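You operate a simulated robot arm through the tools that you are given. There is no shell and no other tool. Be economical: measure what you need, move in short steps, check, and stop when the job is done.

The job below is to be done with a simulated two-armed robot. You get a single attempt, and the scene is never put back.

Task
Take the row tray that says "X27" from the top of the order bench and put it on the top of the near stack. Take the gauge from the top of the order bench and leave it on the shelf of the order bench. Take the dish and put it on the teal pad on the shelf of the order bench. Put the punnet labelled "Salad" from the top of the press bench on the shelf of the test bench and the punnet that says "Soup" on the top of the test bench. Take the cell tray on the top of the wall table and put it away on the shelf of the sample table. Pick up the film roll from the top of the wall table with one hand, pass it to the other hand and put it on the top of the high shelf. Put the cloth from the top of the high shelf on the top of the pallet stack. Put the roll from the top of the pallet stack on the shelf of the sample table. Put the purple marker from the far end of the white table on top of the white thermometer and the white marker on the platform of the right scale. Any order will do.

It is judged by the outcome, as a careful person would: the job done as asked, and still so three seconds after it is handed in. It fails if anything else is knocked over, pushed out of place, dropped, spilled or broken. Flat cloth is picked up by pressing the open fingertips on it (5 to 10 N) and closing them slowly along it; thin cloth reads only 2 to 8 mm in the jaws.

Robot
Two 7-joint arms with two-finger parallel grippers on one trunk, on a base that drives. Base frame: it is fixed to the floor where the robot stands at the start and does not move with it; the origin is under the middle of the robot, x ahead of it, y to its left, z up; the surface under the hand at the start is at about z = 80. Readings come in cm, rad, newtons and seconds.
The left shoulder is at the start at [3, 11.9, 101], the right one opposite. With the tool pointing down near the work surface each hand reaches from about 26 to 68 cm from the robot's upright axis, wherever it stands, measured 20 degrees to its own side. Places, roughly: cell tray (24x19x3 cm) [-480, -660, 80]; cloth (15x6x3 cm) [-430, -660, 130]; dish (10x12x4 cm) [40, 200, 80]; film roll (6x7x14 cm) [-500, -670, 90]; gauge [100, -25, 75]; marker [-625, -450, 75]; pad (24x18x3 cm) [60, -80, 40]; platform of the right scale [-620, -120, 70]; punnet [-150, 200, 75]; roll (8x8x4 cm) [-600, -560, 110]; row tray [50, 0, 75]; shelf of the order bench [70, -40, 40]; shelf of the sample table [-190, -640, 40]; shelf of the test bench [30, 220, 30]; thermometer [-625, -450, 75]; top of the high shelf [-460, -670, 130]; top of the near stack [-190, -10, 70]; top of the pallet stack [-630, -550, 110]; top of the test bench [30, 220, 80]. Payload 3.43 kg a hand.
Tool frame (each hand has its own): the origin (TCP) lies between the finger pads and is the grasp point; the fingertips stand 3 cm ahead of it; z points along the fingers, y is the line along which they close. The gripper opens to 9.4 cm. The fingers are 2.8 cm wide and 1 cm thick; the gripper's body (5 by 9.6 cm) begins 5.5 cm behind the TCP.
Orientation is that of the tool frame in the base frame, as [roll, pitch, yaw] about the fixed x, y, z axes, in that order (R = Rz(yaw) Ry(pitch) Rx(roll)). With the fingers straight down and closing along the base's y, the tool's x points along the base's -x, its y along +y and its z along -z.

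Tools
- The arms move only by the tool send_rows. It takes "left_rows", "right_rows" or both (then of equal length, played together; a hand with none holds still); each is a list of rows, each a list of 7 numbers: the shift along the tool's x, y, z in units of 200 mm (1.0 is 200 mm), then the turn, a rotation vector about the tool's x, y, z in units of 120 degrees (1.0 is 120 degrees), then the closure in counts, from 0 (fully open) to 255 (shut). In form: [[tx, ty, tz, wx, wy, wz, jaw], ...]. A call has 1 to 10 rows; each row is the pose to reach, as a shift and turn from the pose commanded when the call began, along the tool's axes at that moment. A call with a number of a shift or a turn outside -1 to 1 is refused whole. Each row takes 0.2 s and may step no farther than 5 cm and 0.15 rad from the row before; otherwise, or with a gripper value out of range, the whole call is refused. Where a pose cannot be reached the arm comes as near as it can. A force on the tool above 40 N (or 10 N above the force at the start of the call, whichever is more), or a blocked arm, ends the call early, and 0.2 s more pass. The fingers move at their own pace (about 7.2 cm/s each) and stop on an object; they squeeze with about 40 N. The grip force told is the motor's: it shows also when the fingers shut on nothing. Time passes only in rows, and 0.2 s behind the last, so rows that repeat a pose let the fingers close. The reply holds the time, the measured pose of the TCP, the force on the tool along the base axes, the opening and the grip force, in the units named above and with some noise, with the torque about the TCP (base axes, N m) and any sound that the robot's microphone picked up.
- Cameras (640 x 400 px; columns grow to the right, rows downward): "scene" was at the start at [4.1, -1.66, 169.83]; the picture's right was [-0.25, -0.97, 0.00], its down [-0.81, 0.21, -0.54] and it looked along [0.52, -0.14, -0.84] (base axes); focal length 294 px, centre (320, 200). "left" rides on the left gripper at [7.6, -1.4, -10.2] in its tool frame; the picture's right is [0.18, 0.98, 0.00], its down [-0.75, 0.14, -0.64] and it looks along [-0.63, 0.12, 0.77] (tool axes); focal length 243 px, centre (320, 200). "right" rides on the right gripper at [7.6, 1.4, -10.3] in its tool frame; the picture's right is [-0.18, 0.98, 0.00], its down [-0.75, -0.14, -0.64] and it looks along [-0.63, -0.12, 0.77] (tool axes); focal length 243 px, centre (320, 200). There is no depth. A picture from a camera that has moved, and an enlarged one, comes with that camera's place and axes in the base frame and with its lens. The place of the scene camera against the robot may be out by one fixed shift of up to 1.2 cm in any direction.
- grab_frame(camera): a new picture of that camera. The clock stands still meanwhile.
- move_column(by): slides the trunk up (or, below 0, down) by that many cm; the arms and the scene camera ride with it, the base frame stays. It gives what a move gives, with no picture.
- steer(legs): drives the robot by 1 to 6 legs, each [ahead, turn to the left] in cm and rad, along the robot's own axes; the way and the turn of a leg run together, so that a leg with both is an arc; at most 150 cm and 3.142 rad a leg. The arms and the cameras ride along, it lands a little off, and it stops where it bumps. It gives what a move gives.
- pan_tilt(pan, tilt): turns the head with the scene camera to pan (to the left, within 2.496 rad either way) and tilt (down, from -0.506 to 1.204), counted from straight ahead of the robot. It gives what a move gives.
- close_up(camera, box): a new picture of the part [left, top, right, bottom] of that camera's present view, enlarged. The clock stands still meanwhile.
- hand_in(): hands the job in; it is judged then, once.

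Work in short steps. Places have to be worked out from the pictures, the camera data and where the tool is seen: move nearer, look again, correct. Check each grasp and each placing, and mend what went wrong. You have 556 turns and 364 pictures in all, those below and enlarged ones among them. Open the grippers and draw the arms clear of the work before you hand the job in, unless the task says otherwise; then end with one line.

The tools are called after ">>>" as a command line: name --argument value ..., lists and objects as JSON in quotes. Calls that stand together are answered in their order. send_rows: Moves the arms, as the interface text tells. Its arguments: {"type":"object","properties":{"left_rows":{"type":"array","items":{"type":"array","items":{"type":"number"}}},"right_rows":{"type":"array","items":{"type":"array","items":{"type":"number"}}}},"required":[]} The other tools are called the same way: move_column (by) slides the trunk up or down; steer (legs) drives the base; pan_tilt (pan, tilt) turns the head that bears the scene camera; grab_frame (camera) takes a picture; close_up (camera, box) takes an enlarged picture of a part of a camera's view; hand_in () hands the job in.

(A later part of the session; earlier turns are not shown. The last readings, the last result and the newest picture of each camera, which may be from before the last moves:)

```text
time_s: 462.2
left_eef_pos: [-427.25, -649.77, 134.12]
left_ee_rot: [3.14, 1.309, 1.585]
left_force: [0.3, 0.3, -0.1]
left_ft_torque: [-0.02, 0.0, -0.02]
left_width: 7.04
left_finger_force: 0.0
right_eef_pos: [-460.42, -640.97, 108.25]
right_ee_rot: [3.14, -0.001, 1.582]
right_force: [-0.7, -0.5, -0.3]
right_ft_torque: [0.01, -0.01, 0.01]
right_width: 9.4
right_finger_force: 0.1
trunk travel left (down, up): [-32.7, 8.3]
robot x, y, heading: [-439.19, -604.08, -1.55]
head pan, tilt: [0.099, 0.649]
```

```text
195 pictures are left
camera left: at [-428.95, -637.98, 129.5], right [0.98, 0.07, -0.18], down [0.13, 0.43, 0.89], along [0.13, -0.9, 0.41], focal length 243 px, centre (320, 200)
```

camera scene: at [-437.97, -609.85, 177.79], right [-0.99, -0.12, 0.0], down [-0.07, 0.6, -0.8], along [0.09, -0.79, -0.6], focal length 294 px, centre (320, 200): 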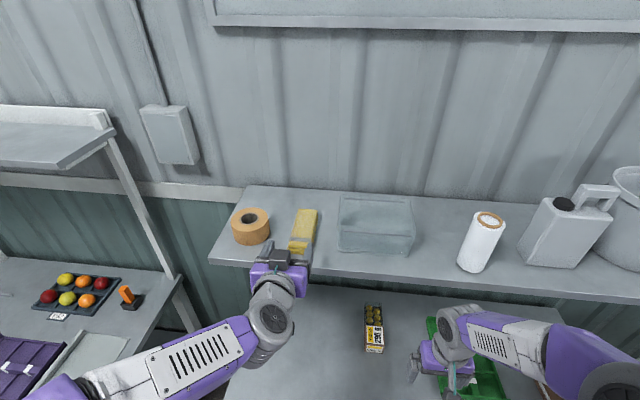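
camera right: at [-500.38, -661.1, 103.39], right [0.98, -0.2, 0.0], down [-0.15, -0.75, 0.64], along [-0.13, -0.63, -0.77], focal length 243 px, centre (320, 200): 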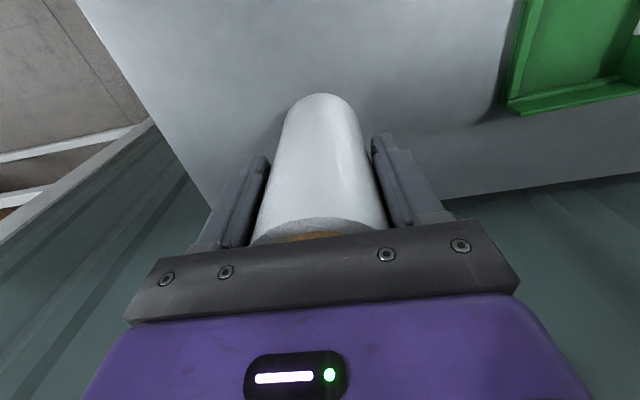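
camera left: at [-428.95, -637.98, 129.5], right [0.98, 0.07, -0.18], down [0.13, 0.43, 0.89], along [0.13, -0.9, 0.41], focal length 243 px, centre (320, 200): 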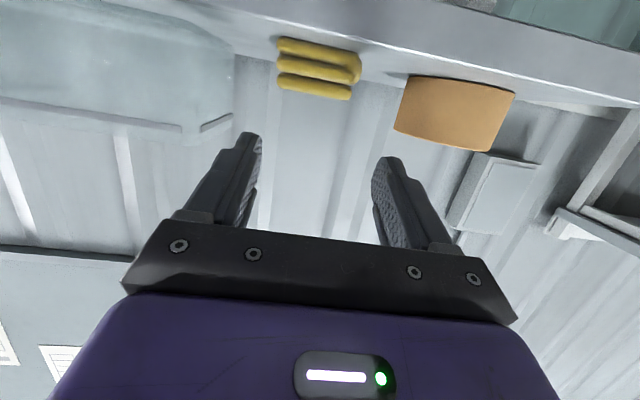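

The cloth is centred at x≈-428.1 (width 5.4), z 126.8–130, with tape and bin 1.5–2 cm clear of the fingers. Shift 0.9 cm, lower 4.5 cm, and view.

>>> send_rows --left_rows '[[0, -0.045, 0, 0, 0, 0, 65], [0, -0.045, 0, 0, 0, 0, 65]]'

>>> move_column --by -4.5

>>> grab_frame --camera "left"

```text
time_s: 462.9
left_eef_pos: [-428.1, -649.78, 134.22]
left_ee_rot: [3.138, 1.309, 1.586]
left_force: [-0.1, 0.1, 0.3]
left_ft_torque: [-0.02, 0.0, 0.01]
left_width: 7.0
left_finger_force: 0.0
right_eef_pos: [-460.39, -641.09, 108.3]
right_ee_rot: [3.141, 0.0, 1.581]
right_force: [-0.6, 0.1, -0.4]
right_ft_torque: [0.0, 0.01, 0.02]
right_width: 9.4
right_finger_force: 0.1
trunk travel left (down, up): [-32.7, 8.3]
robot x, y, heading: [-439.29, -604.13, -1.552]
head pan, tilt: [0.099, 0.649]
```

```text
time_s: 463.7
left_eef_pos: [-428.19, -649.86, 129.76]
left_ee_rot: [3.137, 1.308, 1.587]
left_force: [0.1, 0.3, 0.4]
left_ft_torque: [0.02, 0.0, 0.01]
left_width: 7.01
left_finger_force: 0.2
right_eef_pos: [-460.41, -641.0, 103.84]
right_ee_rot: [3.138, -0.002, 1.584]
right_force: [0.6, 0.5, -0.2]
right_ft_torque: [-0.04, -0.02, -0.02]
right_width: 9.4
right_finger_force: 0.1
trunk travel left (down, up): [-28.2, 12.8]
robot x, y, heading: [-439.58, -604.47, -1.554]
head pan, tilt: [0.099, 0.649]
```

```text
194 pictures are left
camera left: at [-429.86, -637.94, 125.01], right [0.98, 0.07, -0.18], down [0.13, 0.43, 0.89], along [0.13, -0.9, 0.41], focal length 243 px, centre (320, 200)
```

left: 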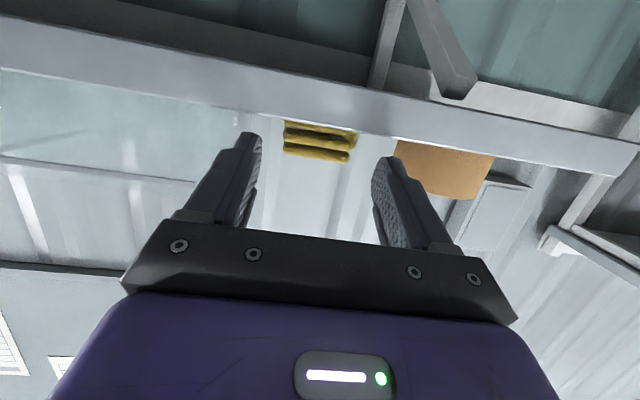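

Before driving in I must pull the right hand back from under the shelf edge.

>>> send_rows --right_rows '[[0.2, 0, 0.05, 0, 0, 0, 0], [0.4, -0.05, 0.1, 0, 0, 0, 0], [0.6, -0.1, 0.15, 0, 0, 0, 0], [0.75, -0.1, 0.2, 0, 0, 0, 0]]'

>>> steer --legs '[[8, 0]]'

>>> grab_frame --camera "left"

>>> close_up --camera "scene" --box '[200, 170, 440, 340]'

```text
time_s: 464.7
left_eef_pos: [-428.13, -649.72, 129.8]
left_ee_rot: [3.139, 1.31, 1.586]
left_force: [-0.3, -0.7, 0.3]
left_ft_torque: [0.0, -0.03, 0.02]
left_width: 7.03
left_finger_force: 0.0
right_eef_pos: [-463.65, -630.71, 100.96]
right_ee_rot: [3.14, -0.005, 1.583]
right_force: [0.1, 0.3, 1.2]
right_ft_torque: [0.01, 0.07, -0.02]
right_width: 9.39
right_finger_force: 0.0
right hand out of reach, approached as far as the arm can: row 3, 4
trunk travel left (down, up): [-28.2, 12.8]
robot x, y, heading: [-439.15, -604.18, -1.55]
head pan, tilt: [0.099, 0.649]
```

```text
time_s: 465.8
left_eef_pos: [-427.98, -657.77, 129.68]
left_ee_rot: [3.136, 1.307, 1.584]
left_force: [-0.3, -1.0, 0.1]
left_ft_torque: [0.02, -0.02, 0.01]
left_width: 6.99
left_finger_force: 0.0
right_eef_pos: [-463.52, -638.83, 100.94]
right_ee_rot: [3.139, -0.004, 1.583]
right_force: [-0.2, 0.1, -0.3]
right_ft_torque: [0.02, 0.02, 0.01]
right_width: 9.42
right_finger_force: 0.0
trunk travel left (down, up): [-28.2, 12.8]
robot x, y, heading: [-439.01, -612.41, -1.554]
head pan, tilt: [0.099, 0.649]
```

```text
193 pictures are left
camera left: at [-429.7, -646.06, 124.98], right [0.98, 0.07, -0.18], down [0.13, 0.43, 0.89], along [0.13, -0.9, 0.41], focal length 243 px, centre (320, 200)
```

left: 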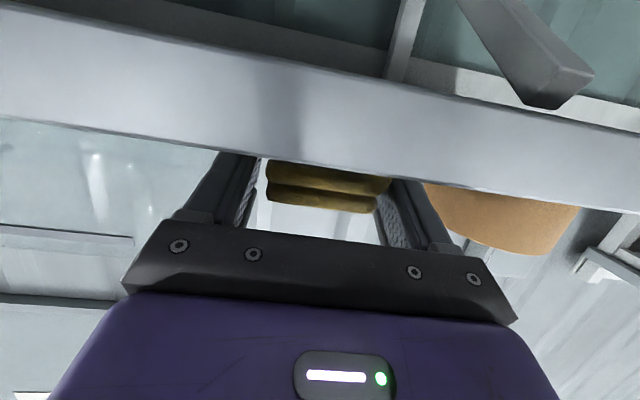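

```text
2.35 times, centred on (320, 255) of scene
camera zoom: at [-437.82, -617.96, 173.29], right [-0.99, -0.12, 0.0], down [-0.07, 0.6, -0.8], along [0.09, -0.79, -0.61], focal length 691 px, centre (320, 71)
```

zoom: 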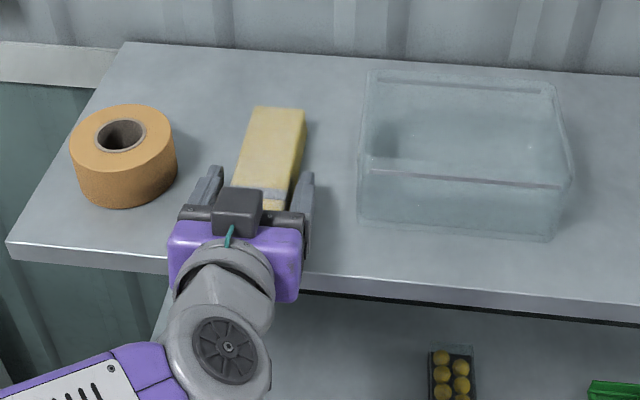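

Fingers straddle the near end. Lower 0.6 cm and close slowly.

>>> move_column --by -0.6

>>> send_rows --left_rows '[[0, 0, 0, 0, 0, 0, 90], [0, 0, 0, 0, 0, 0, 110], [0, 0, 0, 0, 0, 0, 130], [0, 0, 0, 0, 0, 0, 150], [0, 0, 0, 0, 0, 0, 170], [0, 0, 0, 0, 0, 0, 190], [0, 0, 0, 0, 0, 0, 190]]'

>>> grab_frame --camera "left"

>>> close_up --camera "scene" --box '[200, 170, 440, 340]'

```text
time_s: 466.3
left_eef_pos: [-427.93, -657.75, 129.08]
left_ee_rot: [3.136, 1.309, 1.584]
left_force: [-0.4, -1.3, -0.1]
left_ft_torque: [0.02, 0.01, -0.02]
left_width: 6.99
left_finger_force: 0.1
right_eef_pos: [-463.56, -638.77, 100.29]
right_ee_rot: [3.139, -0.003, 1.583]
right_force: [-0.4, 0.0, 0.2]
right_ft_torque: [0.0, -0.01, -0.01]
right_width: 9.39
right_finger_force: 0.0
trunk travel left (down, up): [-27.6, 13.4]
robot x, y, heading: [-439.06, -612.58, -1.555]
head pan, tilt: [0.099, 0.649]
```

```text
time_s: 467.9
left_eef_pos: [-427.93, -657.65, 129.22]
left_ee_rot: [3.136, 1.31, 1.585]
left_force: [0.3, -1.3, 1.6]
left_ft_torque: [0.03, -0.01, -0.07]
left_width: 6.13
left_finger_force: 39.9
right_eef_pos: [-463.45, -638.69, 100.32]
right_ee_rot: [3.139, -0.003, 1.584]
right_force: [-0.8, -1.0, 0.5]
right_ft_torque: [0.01, 0.03, -0.01]
right_width: 9.39
right_finger_force: 0.0
trunk travel left (down, up): [-27.6, 13.4]
robot x, y, heading: [-439.43, -612.16, -1.551]
head pan, tilt: [0.099, 0.649]
```

```text
191 pictures are left
camera left: at [-429.71, -645.97, 124.41], right [0.98, 0.07, -0.18], down [0.13, 0.43, 0.89], along [0.13, -0.9, 0.41], focal length 243 px, centre (320, 200)
```

left: 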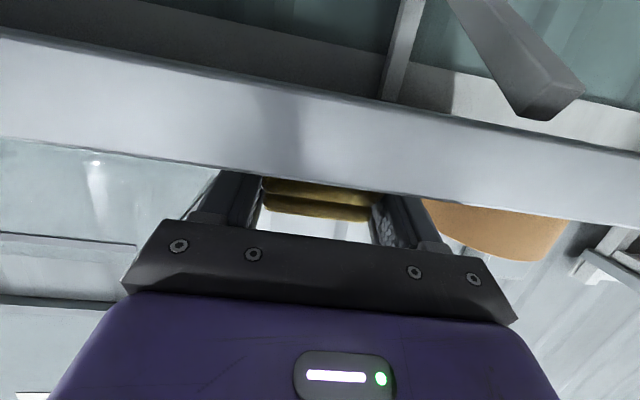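

```text
2.35 times, centred on (320, 255) of scene
camera zoom: at [-437.82, -617.83, 172.69], right [-0.99, -0.12, 0.0], down [-0.07, 0.6, -0.8], along [0.09, -0.79, -0.6], focal length 691 px, centre (320, 71)
```

zoom: 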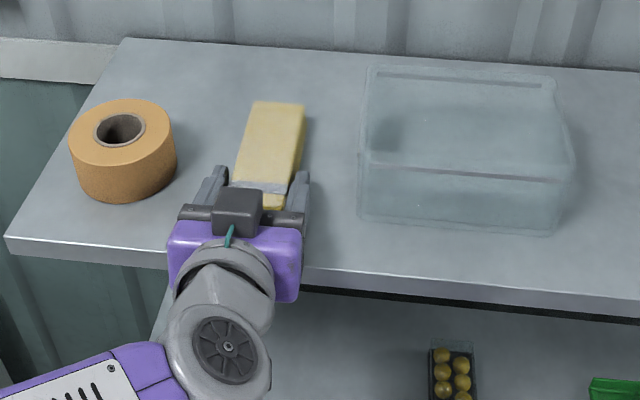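

The folded cloth is solid, gripped at 6.1 cm. Lift 6 cm with the trunk and check.

>>> move_column --by 6

>>> close_up --camera "scene" --box '[200, 170, 440, 340]'

```text
time_s: 468.9
left_eef_pos: [-427.98, -657.81, 135.22]
left_ee_rot: [3.136, 1.308, 1.585]
left_force: [-0.9, -0.3, -0.7]
left_ft_torque: [0.04, -0.02, 0.02]
left_width: 6.11
left_finger_force: 39.9
right_eef_pos: [-463.47, -638.61, 106.32]
right_ee_rot: [3.14, -0.003, 1.583]
right_force: [0.0, -0.9, -0.5]
right_ft_torque: [0.03, -0.02, 0.0]
right_width: 9.38
right_finger_force: 0.0
trunk travel left (down, up): [-33.6, 7.4]
robot x, y, heading: [-438.83, -612.37, -1.551]
head pan, tilt: [0.099, 0.649]
```

```text
2.35 times, centred on (320, 255) of scene
camera zoom: at [-437.82, -617.85, 178.68], right [-0.99, -0.12, 0.0], down [-0.07, 0.6, -0.8], along [0.09, -0.79, -0.6], focal length 691 px, centre (320, 71)
```

zoom: 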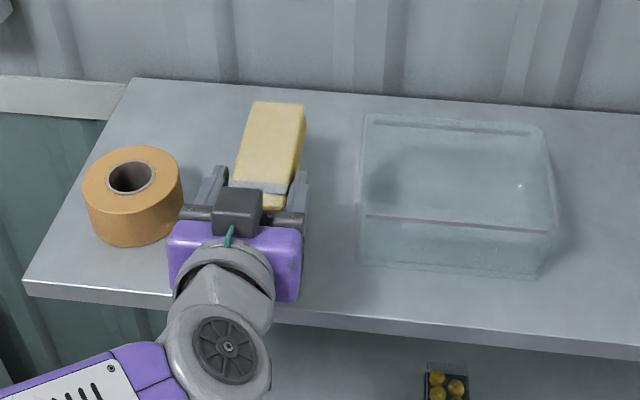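

Cloth held. Back off, raise the right hand, and turn toward the pallet stack.

>>> steer --legs '[[-37, 0], [0, -1.59], [35, 0]]'

>>> send_rows --right_rows '[[0, -0.1, -0.2, 0, 0, 0, 0], [0, -0.2, -0.4, 0, 0, 0, 0], [0, -0.3, -0.6, 0, 0, 0, 0], [0, -0.35, -0.8, 0, 0, 0, 0], [0, -0.35, -1.0, 0, 0, 0, 0]]'

>>> pan_tilt --pan 0 --tilt 0.6

>>> grab_frame --camera "scene"

```text
time_s: 477.0
left_eef_pos: [-520.53, -585.41, 135.15]
left_ee_rot: [3.137, 1.309, -0.008]
left_force: [0.3, 0.4, -0.1]
left_ft_torque: [0.0, -0.06, 0.03]
left_width: 6.13
left_finger_force: 39.8
right_eef_pos: [-500.71, -550.2, 106.34]
right_ee_rot: [3.14, -0.002, -0.01]
right_force: [0.4, 1.0, 1.0]
right_ft_torque: [-0.04, -0.02, -0.04]
right_width: 9.37
right_finger_force: 0.0
trunk travel left (down, up): [-33.6, 7.4]
robot x, y, heading: [-474.75, -575.15, 3.132]
head pan, tilt: [0.099, 0.649]
```

```text
time_s: 478.2
left_eef_pos: [-520.47, -585.28, 135.18]
left_ee_rot: [3.139, 1.309, -0.009]
left_force: [0.3, 0.4, -1.7]
left_ft_torque: [0.01, -0.03, -0.01]
left_width: 6.12
left_finger_force: 39.6
right_eef_pos: [-500.62, -543.33, 126.39]
right_ee_rot: [3.139, -0.004, -0.009]
right_force: [0.0, 0.4, 0.2]
right_ft_torque: [0.01, 0.0, 0.01]
right_width: 9.4
right_finger_force: 0.0
trunk travel left (down, up): [-33.6, 7.4]
robot x, y, heading: [-474.94, -574.97, 3.132]
head pan, tilt: [0.099, 0.649]
```

```text
time_s: 478.9
left_eef_pos: [-520.62, -585.34, 135.04]
left_ee_rot: [3.137, 1.309, -0.01]
left_force: [0.1, 0.0, -0.2]
left_ft_torque: [-0.02, -0.03, 0.0]
left_width: 6.12
left_finger_force: 40.2
right_eef_pos: [-500.62, -543.19, 126.25]
right_ee_rot: [3.139, -0.002, -0.012]
right_force: [0.0, 0.3, 0.0]
right_ft_torque: [-0.03, 0.01, -0.03]
right_width: 9.37
right_finger_force: 0.0
trunk travel left (down, up): [-33.6, 7.4]
robot x, y, heading: [-475.15, -575.19, 3.143]
head pan, tilt: [0.0, 0.6]
```

```text
188 pictures are left
camera scene: at [-480.38, -575.1, 179.12], right [0.0, 1.0, 0.0], down [0.57, 0.0, -0.82], along [-0.82, 0.0, -0.57], focal length 294 px, centre (320, 200)
```

scene: 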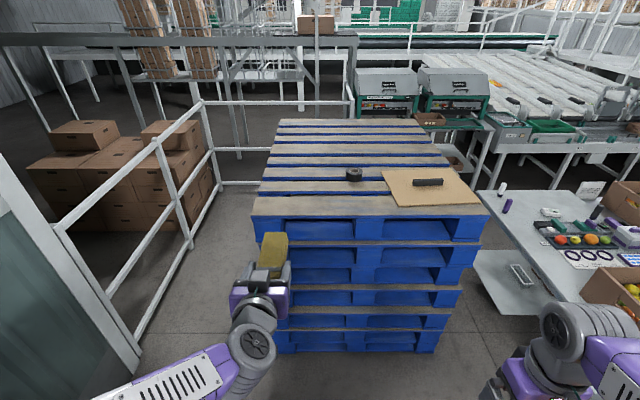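

Stack top is ≈z 111, x -570…-670, y -602…-511; the black roll is at ≈(-599,-560). The left front slats are free. Drive in so the cloth is over (-582,-585).

>>> steer --legs '[[60, 0]]'

>>> pan_tilt --pan 0 --tilt 0.85

>>> grab_frame --camera "scene"

```text
time_s: 482.3
left_eef_pos: [-580.44, -585.14, 135.12]
left_ee_rot: [3.137, 1.31, -0.008]
left_force: [-0.5, 0.5, -1.1]
left_ft_torque: [-0.02, -0.03, -0.02]
left_width: 6.1
left_finger_force: 40.2
right_eef_pos: [-560.57, -543.03, 126.32]
right_ee_rot: [3.139, -0.005, -0.01]
right_force: [-0.6, 0.1, 0.4]
right_ft_torque: [-0.01, 0.0, -0.03]
right_width: 9.39
right_finger_force: 0.0
trunk travel left (down, up): [-33.6, 7.4]
robot x, y, heading: [-534.73, -574.97, 3.137]
head pan, tilt: [0.0, 0.6]
```

```text
time_s: 483.1
left_eef_pos: [-580.5, -585.14, 135.1]
left_ee_rot: [3.136, 1.309, -0.011]
left_force: [-1.1, 0.2, -0.5]
left_ft_torque: [0.02, -0.06, 0.0]
left_width: 6.11
left_finger_force: 39.9
right_eef_pos: [-560.6, -543.01, 126.3]
right_ee_rot: [3.14, -0.004, -0.009]
right_force: [0.2, 0.2, -0.5]
right_ft_torque: [0.01, -0.05, 0.04]
right_width: 9.4
right_finger_force: 0.1
trunk travel left (down, up): [-33.6, 7.4]
robot x, y, heading: [-534.6, -575.09, 3.136]
head pan, tilt: [0.0, 0.85]
```

```text
187 pictures are left
camera scene: at [-539.23, -574.92, 177.04], right [0.0, 1.0, 0.0], down [0.75, 0.0, -0.66], along [-0.66, 0.0, -0.75], focal length 294 px, centre (320, 200)
```

scene: 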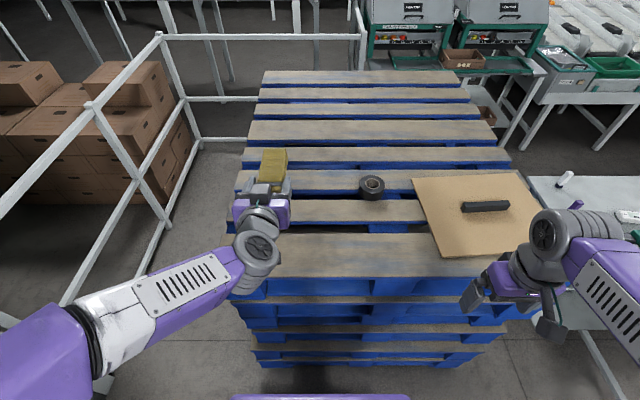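

Below the hand are the front two slats; the cloth will rest on both. Lower 18 cm with the arm.

>>> send_rows --left_rows '[[0.2, 0, 0.053, 0, 0, 0, 190], [0.4, 0, 0.107, 0, 0, 0, 190], [0.6, 0, 0.16, 0, 0, 0, 190], [0.75, 0, 0.2, 0, 0, 0, 190], [0.87, 0, 0.232, 0, 0, 0, 190]]'

>>> grab_frame --camera "left"

>>> grab_frame --camera "scene"

```text
time_s: 484.3
left_eef_pos: [-581.21, -585.04, 117.2]
left_ee_rot: [3.135, 1.311, -0.009]
left_force: [-0.4, -0.8, -0.5]
left_ft_torque: [0.01, -0.02, 0.03]
left_width: 6.1
left_finger_force: 40.2
left hand out of reach, approached as far as the arm can: row 4, 5
right_eef_pos: [-560.65, -543.01, 126.27]
right_ee_rot: [3.141, -0.004, -0.012]
right_force: [-0.2, -0.2, 0.2]
right_ft_torque: [-0.01, 0.01, 0.0]
right_width: 9.39
right_finger_force: 0.1
trunk travel left (down, up): [-33.6, 7.4]
robot x, y, heading: [-535.0, -575.19, 3.138]
head pan, tilt: [0.0, 0.85]
```

```text
186 pictures are left
camera left: at [-569.41, -583.64, 112.42], right [0.04, -0.98, -0.18], down [0.43, -0.14, 0.89], along [-0.9, -0.11, 0.41], focal length 243 px, centre (320, 200)
```

left: 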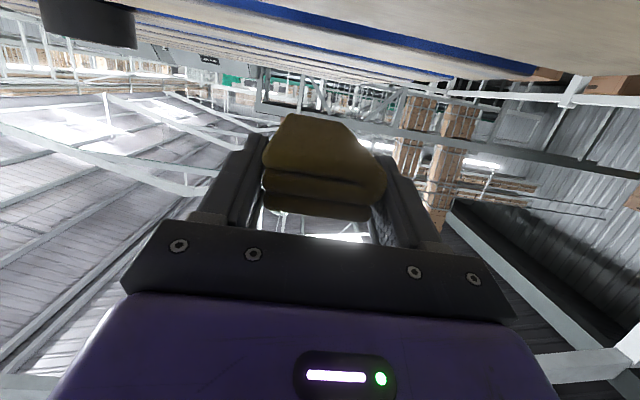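

```text
185 pictures are left
camera scene: at [-539.31, -574.92, 177.03], right [0.0, 1.0, 0.0], down [0.75, 0.0, -0.66], along [-0.66, 0.0, -0.75], focal length 294 px, centre (320, 200)
```

scene: 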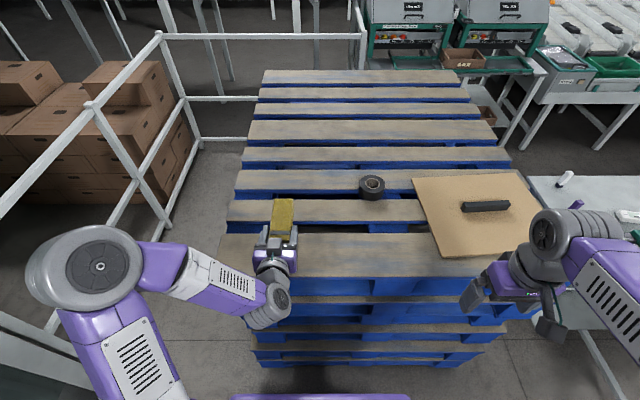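

Lower with the trunk: 2 cm, then small steps.

>>> move_column --by -2

>>> move_column --by -0.8

>>> grab_frame --camera "left"

```text
time_s: 484.9
left_eef_pos: [-581.25, -585.03, 115.18]
left_ee_rot: [3.137, 1.308, -0.009]
left_force: [-0.3, -0.1, -0.9]
left_ft_torque: [-0.01, -0.05, -0.02]
left_width: 6.12
left_finger_force: 39.7
right_eef_pos: [-560.46, -543.11, 124.33]
right_ee_rot: [3.139, -0.003, -0.011]
right_force: [-0.5, 0.7, -0.4]
right_ft_torque: [0.01, -0.01, 0.02]
right_width: 9.4
right_finger_force: 0.0
trunk travel left (down, up): [-31.6, 9.4]
robot x, y, heading: [-534.6, -574.99, 3.137]
head pan, tilt: [0.0, 0.85]
```

```text
time_s: 485.5
left_eef_pos: [-581.14, -584.99, 114.45]
left_ee_rot: [3.136, 1.308, -0.01]
left_force: [1.4, 0.3, -0.2]
left_ft_torque: [-0.04, -0.02, 0.02]
left_width: 6.1
left_finger_force: 39.7
right_eef_pos: [-560.49, -543.09, 123.47]
right_ee_rot: [3.139, -0.003, -0.01]
right_force: [-0.3, 0.4, -0.1]
right_ft_torque: [0.0, 0.02, 0.01]
right_width: 9.4
right_finger_force: 0.0
trunk travel left (down, up): [-30.8, 10.2]
robot x, y, heading: [-534.62, -574.73, 3.132]
head pan, tilt: [0.0, 0.85]
```

```text
184 pictures are left
camera left: at [-569.36, -583.64, 109.67], right [0.04, -0.98, -0.18], down [0.43, -0.14, 0.89], along [-0.9, -0.11, 0.41], focal length 243 px, centre (320, 200)
```

left: 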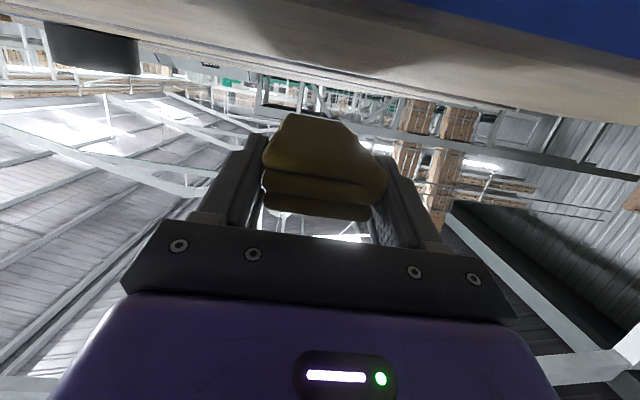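

Not touching yet; continue down in small steps.

>>> move_column --by -0.8

>>> move_column --by -0.6

>>> grab_frame --camera "left"

```text
time_s: 486.1
left_eef_pos: [-581.16, -584.86, 113.73]
left_ee_rot: [3.137, 1.308, -0.008]
left_force: [-0.3, -0.5, -0.6]
left_ft_torque: [-0.01, 0.0, -0.01]
left_width: 6.11
left_finger_force: 40.0
right_eef_pos: [-560.62, -543.14, 122.64]
right_ee_rot: [3.139, -0.003, -0.01]
right_force: [0.7, -0.3, -0.3]
right_ft_torque: [-0.01, 0.0, -0.03]
right_width: 9.38
right_finger_force: 0.1
trunk travel left (down, up): [-30.0, 11.0]
robot x, y, heading: [-534.63, -575.02, 3.14]
head pan, tilt: [0.0, 0.85]
```

```text
time_s: 486.6
left_eef_pos: [-581.28, -584.96, 112.92]
left_ee_rot: [3.135, 1.309, -0.008]
left_force: [-0.2, 0.1, 0.2]
left_ft_torque: [0.02, -0.03, -0.03]
left_width: 6.14
left_finger_force: 40.0
right_eef_pos: [-560.55, -543.08, 122.12]
right_ee_rot: [3.137, -0.003, -0.01]
right_force: [0.1, -1.1, -0.2]
right_ft_torque: [-0.01, -0.03, -0.02]
right_width: 9.43
right_finger_force: 0.1
trunk travel left (down, up): [-29.4, 11.6]
robot x, y, heading: [-535.06, -574.81, 3.137]
head pan, tilt: [0.0, 0.85]
```

```text
183 pictures are left
camera left: at [-569.36, -583.64, 108.26], right [0.04, -0.98, -0.18], down [0.42, -0.14, 0.89], along [-0.9, -0.11, 0.41], focal length 243 px, centre (320, 200)
```

left: 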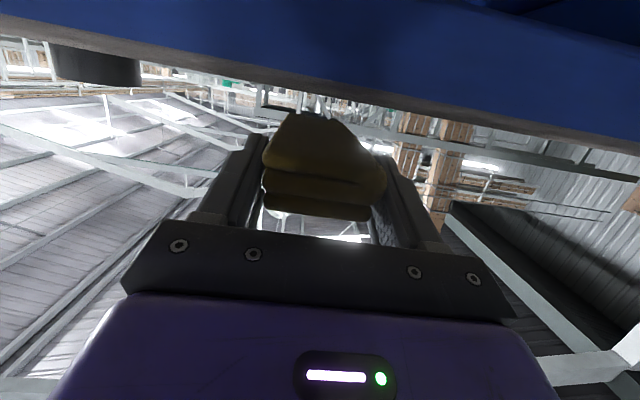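

Edge sight-line gives slat top z≈108.4; cloth bottom ≈110.3. Lower 1.5, then finish gently.

>>> move_column --by -1.4

>>> move_column --by -0.5

```text
time_s: 487.2
left_eef_pos: [-581.13, -584.94, 111.62]
left_ee_rot: [3.136, 1.309, -0.008]
left_force: [0.2, -0.1, -0.4]
left_ft_torque: [0.0, -0.02, 0.04]
left_width: 6.11
left_finger_force: 40.2
right_eef_pos: [-560.63, -543.05, 120.62]
right_ee_rot: [3.14, -0.003, -0.011]
right_force: [0.2, -0.1, 0.9]
right_ft_torque: [0.02, -0.02, 0.0]
right_width: 9.43
right_finger_force: 0.0
trunk travel left (down, up): [-28.0, 13.0]
robot x, y, heading: [-534.45, -575.0, 3.139]
head pan, tilt: [0.0, 0.85]
```

```text
time_s: 487.8
left_eef_pos: [-581.23, -584.94, 110.98]
left_ee_rot: [3.137, 1.31, -0.009]
left_force: [0.1, 0.3, 0.4]
left_ft_torque: [-0.02, -0.03, -0.01]
left_width: 6.14
left_finger_force: 39.4
right_eef_pos: [-560.57, -542.95, 120.25]
right_ee_rot: [3.141, -0.004, -0.009]
right_force: [0.1, -0.4, -0.1]
right_ft_torque: [0.03, 0.01, 0.02]
right_width: 9.38
right_finger_force: 0.1
trunk travel left (down, up): [-27.5, 13.5]
robot x, y, heading: [-534.23, -574.8, 3.137]
head pan, tilt: [0.0, 0.85]
```

>>> move_column --by -0.5

>>> move_column --by -0.4

>>> grab_frame --camera "left"

```text
time_s: 488.3
left_eef_pos: [-581.21, -584.9, 110.52]
left_ee_rot: [3.136, 1.31, -0.009]
left_force: [0.0, 0.5, 2.6]
left_ft_torque: [-0.02, 0.25, 0.0]
left_width: 6.14
left_finger_force: 40.3
right_eef_pos: [-560.52, -543.12, 119.79]
right_ee_rot: [3.139, -0.003, -0.012]
right_force: [-0.3, 0.0, -0.4]
right_ft_torque: [0.0, -0.01, -0.02]
right_width: 9.39
right_finger_force: 0.1
trunk travel left (down, up): [-27.0, 14.0]
robot x, y, heading: [-534.77, -575.05, 3.14]
head pan, tilt: [0.0, 0.85]
```

```text
time_s: 488.9
left_eef_pos: [-581.19, -584.93, 110.61]
left_ee_rot: [3.136, 1.32, -0.006]
left_force: [-0.7, -2.9, 23.8]
left_ft_torque: [-0.05, -0.56, -0.03]
left_width: 6.13
left_finger_force: 40.2
right_eef_pos: [-560.35, -543.08, 119.39]
right_ee_rot: [3.141, -0.003, -0.01]
right_force: [0.0, -0.8, 0.5]
right_ft_torque: [-0.03, -0.01, 0.02]
right_width: 9.44
right_finger_force: 0.0
trunk travel left (down, up): [-26.6, 14.4]
robot x, y, heading: [-535.02, -575.08, 3.139]
head pan, tilt: [0.0, 0.85]
```

```text
182 pictures are left
camera left: at [-569.41, -583.61, 105.7], right [0.04, -0.98, -0.18], down [0.43, -0.14, 0.89], along [-0.9, -0.12, 0.42], focal length 243 px, centre (320, 200)
```

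left: 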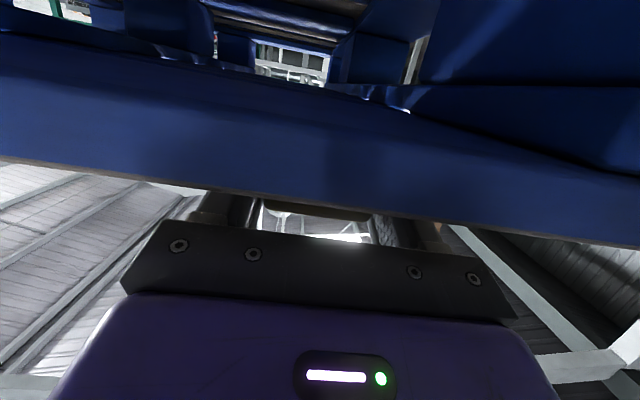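

Cloth rests on the slats. Open, retract along the hand axis, and look.

>>> send_rows --left_rows '[[0, 0, 0, 0, 0, 0, 90], [0, 0, 0, 0, 0, 0, 50], [0, 0, 0, 0, 0, 0, 40], [0, 0, -0.1, 0, 0, 0, 40], [0, 0, -0.22, 0, 0, 0, 40], [-0.1, 0, -0.35, 0, 0, 0, 40], [-0.2, 0, -0.42, 0, 0, 0, 40]]'

>>> move_column --by 8

>>> grab_frame --camera "scene"

```text
time_s: 490.5
left_eef_pos: [-578.43, -582.67, 118.49]
left_ee_rot: [3.134, 1.309, -0.01]
left_force: [-0.5, -0.4, 0.6]
left_ft_torque: [-0.01, 0.02, 0.03]
left_width: 7.92
left_finger_force: 0.0
left hand out of reach, approached as far as the arm can: row 4, 5, 6, 7
right_eef_pos: [-560.42, -542.97, 119.3]
right_ee_rot: [3.139, -0.002, -0.011]
right_force: [0.6, 0.1, 0.4]
right_ft_torque: [0.0, -0.01, 0.01]
right_width: 9.39
right_finger_force: 0.1
trunk travel left (down, up): [-26.6, 14.4]
robot x, y, heading: [-534.57, -575.06, 3.139]
head pan, tilt: [0.0, 0.85]
```

```text
time_s: 491.6
left_eef_pos: [-578.55, -582.72, 126.31]
left_ee_rot: [3.136, 1.309, -0.009]
left_force: [-0.7, 0.3, -0.2]
left_ft_torque: [0.01, 0.0, 0.04]
left_width: 7.92
left_finger_force: 0.1
right_eef_pos: [-560.55, -543.08, 127.28]
right_ee_rot: [3.141, -0.004, -0.011]
right_force: [0.5, 0.6, 0.5]
right_ft_torque: [0.02, -0.01, 0.02]
right_width: 9.41
right_finger_force: 0.0
trunk travel left (down, up): [-34.6, 6.4]
robot x, y, heading: [-534.76, -574.86, 3.139]
head pan, tilt: [0.0, 0.85]
```

```text
181 pictures are left
camera scene: at [-539.26, -574.92, 178.02], right [0.0, 1.0, 0.0], down [0.75, 0.0, -0.66], along [-0.66, 0.0, -0.75], focal length 294 px, centre (320, 200)
```

scene: 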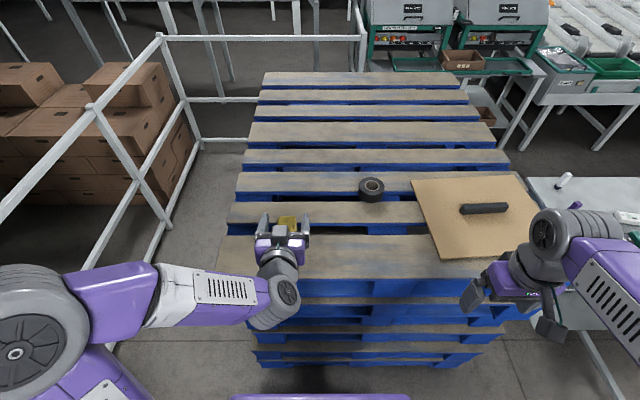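

Cloth released. Move the left hand up and aside.

>>> send_rows --left_rows '[[-0.15, 0.1, 0, 0, 0, 0, 0], [-0.3, 0.2, 0, 0, 0, 0, 0], [-0.45, 0.35, -0.05, 0, 0, 0, 0], [-0.5, 0.5, -0.1, 0, 0, 0, 0], [-0.5, 0.7, -0.15, 0, 0, 0, 0]]'

>>> grab_frame --camera "scene"

```text
time_s: 492.8
left_eef_pos: [-578.21, -596.7, 136.69]
left_ee_rot: [3.141, 1.309, -0.004]
left_force: [0.2, -0.2, 0.4]
left_ft_torque: [-0.02, 0.01, 0.0]
left_width: 9.4
left_finger_force: 0.0
right_eef_pos: [-560.55, -543.18, 127.33]
right_ee_rot: [-3.139, -0.005, -0.011]
right_force: [-0.1, -0.3, 0.5]
right_ft_torque: [0.01, -0.02, -0.01]
right_width: 9.41
right_finger_force: 0.1
trunk travel left (down, up): [-34.6, 6.4]
robot x, y, heading: [-534.73, -575.26, 3.135]
head pan, tilt: [0.0, 0.85]
```

```text
180 pictures are left
camera scene: at [-539.16, -575.05, 178.03], right [0.0, 1.0, 0.0], down [0.75, 0.0, -0.66], along [-0.66, 0.0, -0.75], focal length 294 px, centre (320, 200)
```

scene: 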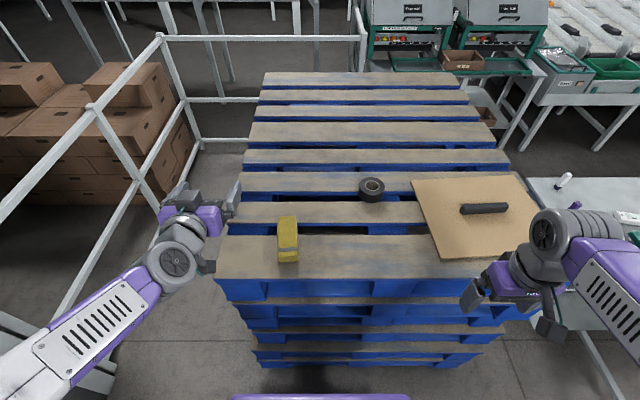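

Cloth lies well on the stack. Now zoom on the black roll.

>>> close_up --camera "scene" --box '[330, 150, 420, 220]'

```text
5.71 times, centred on (375, 185) of scene
camera zoom: at [-539.16, -575.05, 178.03], right [0.0, 1.0, 0.0], down [0.75, 0.0, -0.66], along [-0.66, 0.0, -0.75], focal length 1679 px, centre (6, 286)
```

zoom: 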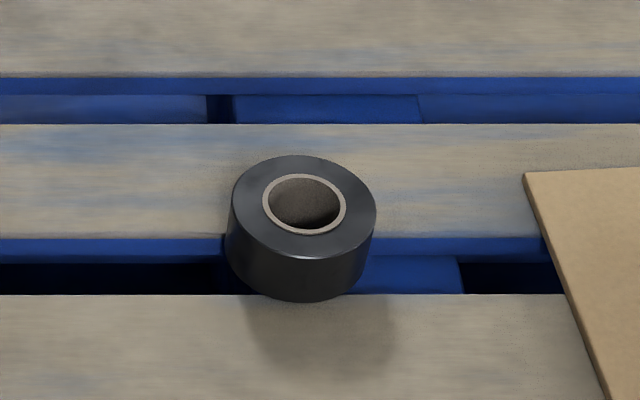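

Roll: top centre ≈(-602.6,-558.8), diameter 7.9, top z≈112.4. Bring the right hand over and pitch it 55° forward.

>>> send_rows --right_rows '[[-0.16, 0.13, 0, 0, 0, 0, 0], [-0.32, 0.26, 0, 0, 0, 0, 0], [-0.48, 0.39, 0, 0, 0, 0, 0], [-0.64, 0.52, 0, 0, 0, 0, 0], [-0.8, 0.65, 0, 0, 0, 0, 0], [-0.95, 0.785, 0, 0, 0, 0, 0], [-0.95, 0.785, 0, 0, 0, 0, 0]]'

>>> send_rows --right_rows '[[0, 0, 0, 0, -0.07, 0, 0], [0, 0, 0, 0, -0.14, 0, 0], [0, 0, 0, 0, -0.21, 0, 0], [0, 0, 0, 0, -0.28, 0, 0], [0, 0, 0, 0, -0.35, 0, 0], [0, 0, 0, 0, -0.42, 0, 0], [0, 0, 0, 0, -0.458, 0, 0], [0, 0, 0, 0, -0.458, 0, 0]]'

>>> grab_frame --camera "right"

>>> grab_frame --camera "scene"

```text
time_s: 494.4
left_eef_pos: [-578.21, -596.56, 136.92]
left_ee_rot: [3.135, 1.309, -0.01]
left_force: [-0.5, 0.7, -0.1]
left_ft_torque: [0.03, 0.0, 0.03]
left_width: 9.41
left_finger_force: 0.2
right_eef_pos: [-579.63, -558.56, 127.22]
right_ee_rot: [3.14, -0.001, -0.011]
right_force: [-0.5, 0.3, 1.0]
right_ft_torque: [-0.02, 0.02, 0.0]
right_width: 9.41
right_finger_force: 0.1
trunk travel left (down, up): [-34.6, 6.4]
robot x, y, heading: [-534.87, -574.75, 3.14]
head pan, tilt: [0.0, 0.85]
```

```text
time_s: 496.2
left_eef_pos: [-578.36, -596.56, 136.77]
left_ee_rot: [3.137, 1.309, -0.008]
left_force: [-1.1, 0.6, 1.1]
left_ft_torque: [-0.03, -0.03, -0.01]
left_width: 9.4
left_finger_force: 0.0
right_eef_pos: [-579.56, -558.55, 127.21]
right_ee_rot: [3.138, 0.957, -0.011]
right_force: [0.2, -0.4, 0.4]
right_ft_torque: [-0.01, -0.01, 0.02]
right_width: 9.43
right_finger_force: 0.1
trunk travel left (down, up): [-34.6, 6.4]
robot x, y, heading: [-534.98, -574.94, 3.133]
head pan, tilt: [0.0, 0.85]
```

```text
178 pictures are left
camera right: at [-566.88, -560.07, 126.94], right [-0.12, -0.98, 0.15], down [0.09, 0.14, 0.99], along [-0.99, 0.13, 0.07], focal length 243 px, centre (320, 200)
```

right: 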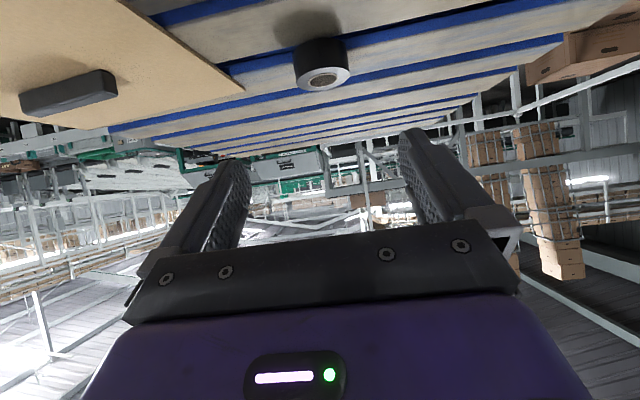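

```text
177 pictures are left
camera scene: at [-539.24, -574.92, 178.03], right [0.0, 1.0, 0.0], down [0.75, 0.0, -0.66], along [-0.66, 0.0, -0.75], focal length 294 px, centre (320, 200)
```

scene: 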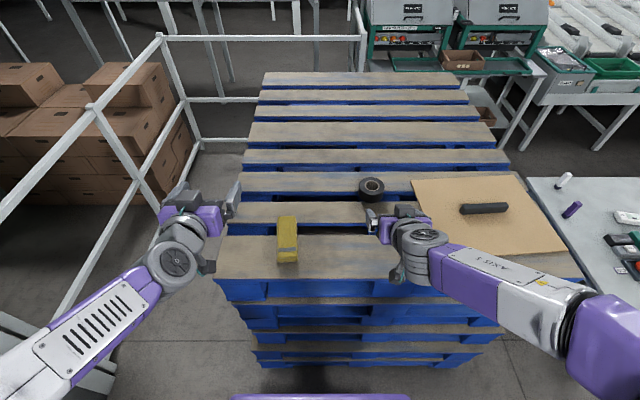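

Roll located at (-602.3,-558.5). Advance 19 cm, then look.

>>> send_rows --right_rows '[[-0.069, 0, 0.184, 0, 0, 0, 0], [-0.137, 0, 0.368, 0, 0, 0, 0], [-0.206, 0, 0.552, 0, 0, 0, 0], [-0.275, 0, 0.736, 0, 0, 0, 0], [-0.343, 0, 0.92, 0, 0, 0, 0], [-0.343, 0, 0.92, 0, 0, 0, 0]]'

>>> grab_frame --camera "right"

```text
time_s: 497.6
left_eef_pos: [-578.1, -596.62, 136.86]
left_ee_rot: [3.137, 1.308, -0.009]
left_force: [1.0, 1.0, -0.5]
left_ft_torque: [-0.01, 0.01, -0.03]
left_width: 9.41
left_finger_force: 0.0
right_eef_pos: [-598.73, -558.41, 122.33]
right_ee_rot: [3.138, 0.957, -0.013]
right_force: [1.3, -0.3, 0.1]
right_ft_torque: [0.01, 0.01, 0.01]
right_width: 9.41
right_finger_force: 0.0
trunk travel left (down, up): [-34.6, 6.4]
robot x, y, heading: [-534.83, -575.13, 3.137]
head pan, tilt: [0.0, 0.85]
```

```text
176 pictures are left
camera right: at [-585.82, -559.92, 121.98], right [-0.12, -0.98, 0.15], down [0.09, 0.14, 0.99], along [-0.99, 0.13, 0.07], focal length 243 px, centre (320, 200)
```

right: 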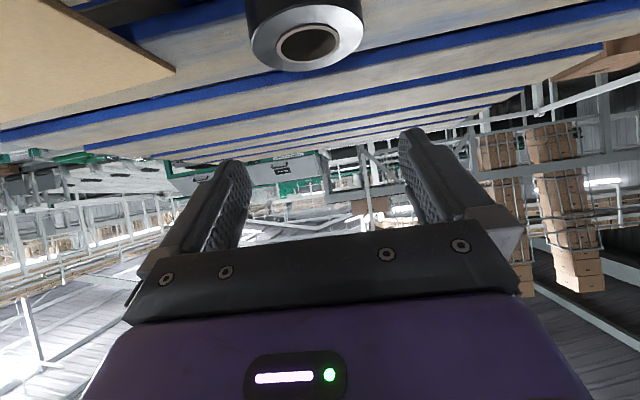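

Aligned within a few mm. Move 3.7 cm forward, then descend 6 cm.

>>> send_rows --right_rows '[[-0.1065, 0.01, 0.151, 0, 0, 0, 0], [-0.025, 0.01, 0.209, 0, 0, 0, 0], [0.057, 0.01, 0.267, 0, 0, 0, 0], [0.139, 0.01, 0.324, 0, 0, 0, 0], [0.139, 0.01, 0.324, 0, 0, 0, 0]]'

>>> grab_frame --camera "right"

```text
time_s: 498.8
left_eef_pos: [-578.32, -596.58, 136.83]
left_ee_rot: [3.136, 1.309, -0.008]
left_force: [0.0, -0.2, -0.1]
left_ft_torque: [-0.03, -0.01, -0.02]
left_width: 9.41
left_finger_force: 0.0
right_eef_pos: [-602.49, -558.53, 116.28]
right_ee_rot: [3.141, 0.956, -0.013]
right_force: [-0.9, -0.1, 0.4]
right_ft_torque: [0.01, 0.0, -0.02]
right_width: 9.36
right_finger_force: 0.0
trunk travel left (down, up): [-34.6, 6.4]
robot x, y, heading: [-535.02, -575.36, 3.141]
head pan, tilt: [0.0, 0.85]
```

```text
175 pictures are left
camera right: at [-589.52, -560.05, 115.92], right [-0.12, -0.98, 0.15], down [0.09, 0.14, 0.99], along [-0.99, 0.13, 0.07], focal length 243 px, centre (320, 200)
```

right: 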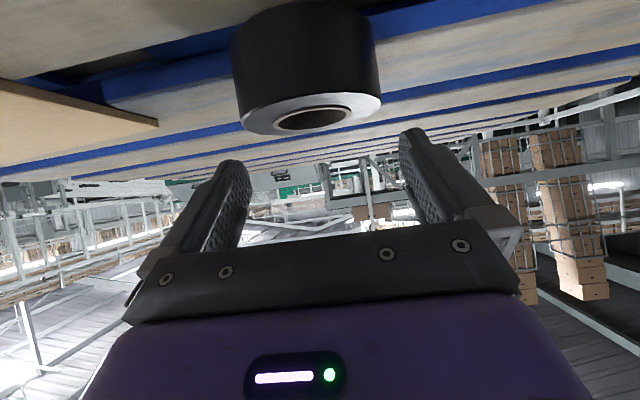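

Shift 0.3 cm toward +y and descend the remaining 4.4 cm.

>>> send_rows --right_rows '[[0, -0.016, 0, 0, 0, 0, 0], [0.06, -0.016, 0.042, 0, 0, 0, 0], [0.12, -0.016, 0.085, 0, 0, 0, 0], [0.175, -0.016, 0.124, 0, 0, 0, 0], [0.175, -0.016, 0.124, 0, 0, 0, 0]]'

>>> grab_frame --camera "right"

```text
time_s: 500.0
left_eef_pos: [-578.37, -596.67, 136.79]
left_ee_rot: [3.137, 1.309, -0.009]
left_force: [0.0, 0.0, 0.0]
left_ft_torque: [-0.05, -0.03, -0.02]
left_width: 9.39
left_finger_force: 0.0
right_eef_pos: [-602.41, -558.11, 111.98]
right_ee_rot: [3.139, 0.956, -0.012]
right_force: [0.2, 0.3, -1.2]
right_ft_torque: [0.0, 0.03, 0.01]
right_width: 9.42
right_finger_force: 0.0
trunk travel left (down, up): [-34.6, 6.4]
robot x, y, heading: [-534.86, -575.35, 3.137]
head pan, tilt: [0.0, 0.85]
```

```text
174 pictures are left
camera right: at [-589.55, -559.73, 111.63], right [-0.12, -0.98, 0.15], down [0.09, 0.14, 0.99], along [-0.99, 0.13, 0.07], focal length 243 px, centre (320, 200)
```

right: 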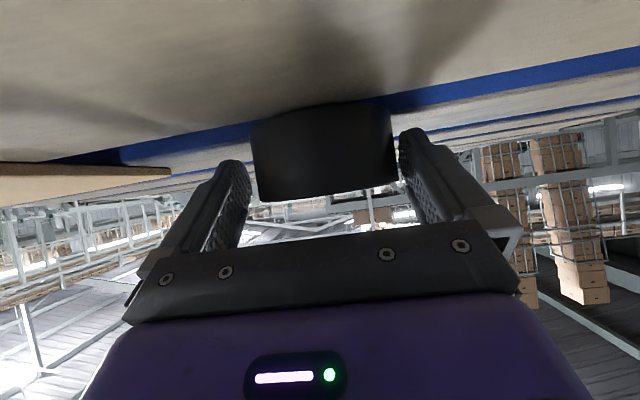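

Roll sits between the fingers. Lower 0.4 cm and close.

>>> send_rows --right_rows '[[0.016, 0, 0.0115, 0, 0, 0, 0], [0.016, 0, 0.0115, 0, 0, 0, 25], [0.016, 0, 0.0115, 0, 0, 0, 45], [0.016, 0, 0.0115, 0, 0, 0, 80], [0.016, 0, 0.0115, 0, 0, 0, 110], [0.016, 0, 0.0115, 0, 0, 0, 110]]'

>>> move_column --by 4

>>> grab_frame --camera "right"

>>> grab_frame --camera "scene"

```text
time_s: 501.4
left_eef_pos: [-578.33, -596.66, 136.71]
left_ee_rot: [3.137, 1.31, -0.008]
left_force: [-0.2, -0.6, 1.0]
left_ft_torque: [0.0, 0.02, 0.0]
left_width: 9.4
left_finger_force: 0.1
right_eef_pos: [-602.29, -558.18, 111.65]
right_ee_rot: [3.139, 0.957, -0.013]
right_force: [0.3, -0.3, 0.4]
right_ft_torque: [0.02, 0.04, 0.01]
right_width: 7.98
right_finger_force: 39.9
trunk travel left (down, up): [-34.6, 6.4]
robot x, y, heading: [-534.66, -574.85, 3.14]
head pan, tilt: [0.0, 0.85]
```

```text
time_s: 502.3
left_eef_pos: [-578.34, -596.68, 140.9]
left_ee_rot: [3.136, 1.31, -0.008]
left_force: [0.3, 0.3, -0.1]
left_ft_torque: [-0.01, -0.01, -0.02]
left_width: 9.39
left_finger_force: 0.0
right_eef_pos: [-602.47, -558.18, 115.67]
right_ee_rot: [3.138, 0.955, -0.014]
right_force: [-0.4, -0.7, -1.4]
right_ft_torque: [0.0, -0.07, -0.02]
right_width: 7.97
right_finger_force: 39.5
trunk travel left (down, up): [-38.6, 2.4]
robot x, y, heading: [-534.68, -574.84, 3.137]
head pan, tilt: [0.0, 0.85]
```

```text
173 pictures are left
camera right: at [-589.6, -559.7, 115.25], right [-0.12, -0.98, 0.15], down [0.09, 0.14, 0.99], along [-0.99, 0.13, 0.07], focal length 243 px, centre (320, 200)
```

right: 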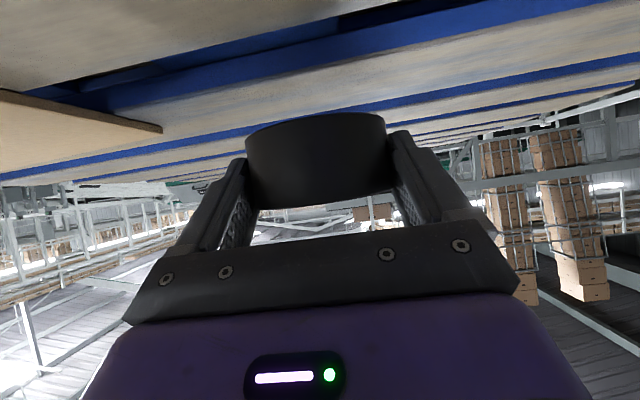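

```text
172 pictures are left
camera scene: at [-539.29, -574.91, 182.02], right [0.0, 1.0, 0.0], down [0.75, 0.0, -0.66], along [-0.66, 0.0, -0.75], focal length 294 px, centre (320, 200)
```

scene: 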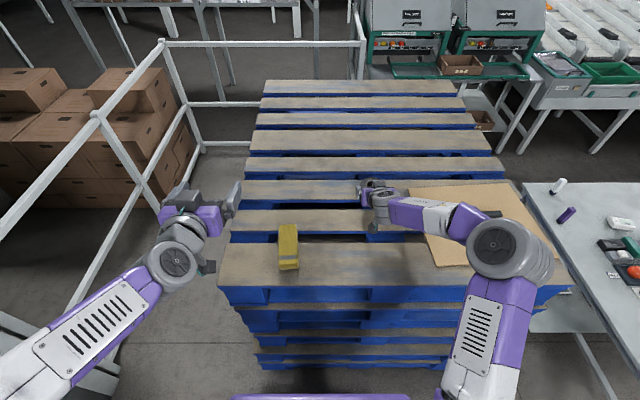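

Roll held firmly. Back off 42 cm, retract the right arm, and lower the trunk to normal.

>>> steer --legs '[[-42, 0]]'

>>> send_rows --right_rows '[[0.11, 0, -0.16, 0, 0, 0, 110], [0.22, 0, -0.32, 0, 0, 0, 110], [0.33, -0.05, -0.48, 0, 0, 0, 110], [0.44, -0.1, -0.64, 0, 0, 0, 110], [0.55, -0.15, -0.8, 0, 0, 0, 110]]'

>>> move_column --by -11

>>> grab_frame --camera "scene"

```text
time_s: 504.9
left_eef_pos: [-536.5, -596.6, 140.83]
left_ee_rot: [3.136, 1.31, -0.009]
left_force: [0.1, 0.6, 0.0]
left_ft_torque: [-0.02, 0.0, 0.02]
left_width: 9.38
left_finger_force: 0.0
right_eef_pos: [-560.41, -558.29, 115.69]
right_ee_rot: [3.141, 0.958, -0.012]
right_force: [-1.0, 0.8, -0.6]
right_ft_torque: [-0.02, -0.06, 0.0]
right_width: 7.95
right_finger_force: 40.3
trunk travel left (down, up): [-38.6, 2.4]
robot x, y, heading: [-492.86, -575.2, 3.135]
head pan, tilt: [0.0, 0.85]
```

```text
time_s: 506.1
left_eef_pos: [-536.31, -596.72, 140.88]
left_ee_rot: [3.135, 1.308, -0.011]
left_force: [0.1, 0.0, 0.5]
left_ft_torque: [-0.01, 0.0, -0.04]
left_width: 9.41
left_finger_force: 0.0
right_eef_pos: [-540.7, -555.47, 115.98]
right_ee_rot: [3.141, 0.957, -0.011]
right_force: [0.0, 0.3, -1.9]
right_ft_torque: [0.01, 0.03, 0.01]
right_width: 7.98
right_finger_force: 40.2
trunk travel left (down, up): [-38.6, 2.4]
robot x, y, heading: [-492.92, -575.23, 3.14]
head pan, tilt: [0.0, 0.85]
```

```text
time_s: 507.5
left_eef_pos: [-536.38, -596.81, 129.77]
left_ee_rot: [3.136, 1.308, -0.008]
left_force: [-0.3, 0.2, -0.6]
left_ft_torque: [0.0, 0.0, 0.05]
left_width: 9.43
left_finger_force: 0.1
right_eef_pos: [-540.86, -555.49, 104.93]
right_ee_rot: [3.14, 0.956, -0.011]
right_force: [0.3, -0.6, -1.0]
right_ft_torque: [0.03, -0.02, -0.03]
right_width: 7.95
right_finger_force: 40.2
trunk travel left (down, up): [-27.6, 13.4]
robot x, y, heading: [-492.94, -575.07, 3.139]
head pan, tilt: [0.0, 0.85]
```

```text
171 pictures are left
camera scene: at [-497.27, -575.04, 171.04], right [0.0, 1.0, 0.0], down [0.75, 0.0, -0.66], along [-0.66, 0.0, -0.75], focal length 294 px, centre (320, 200)
```

scene: 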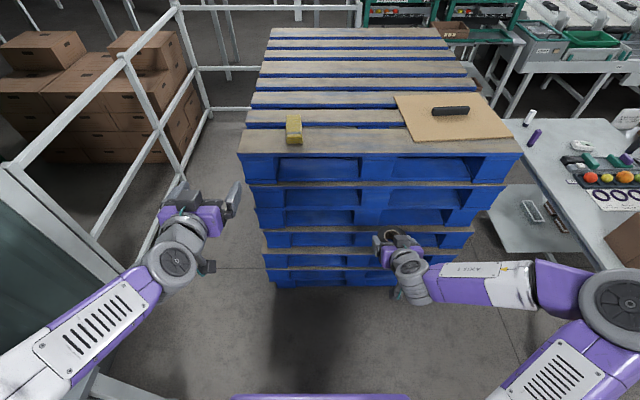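

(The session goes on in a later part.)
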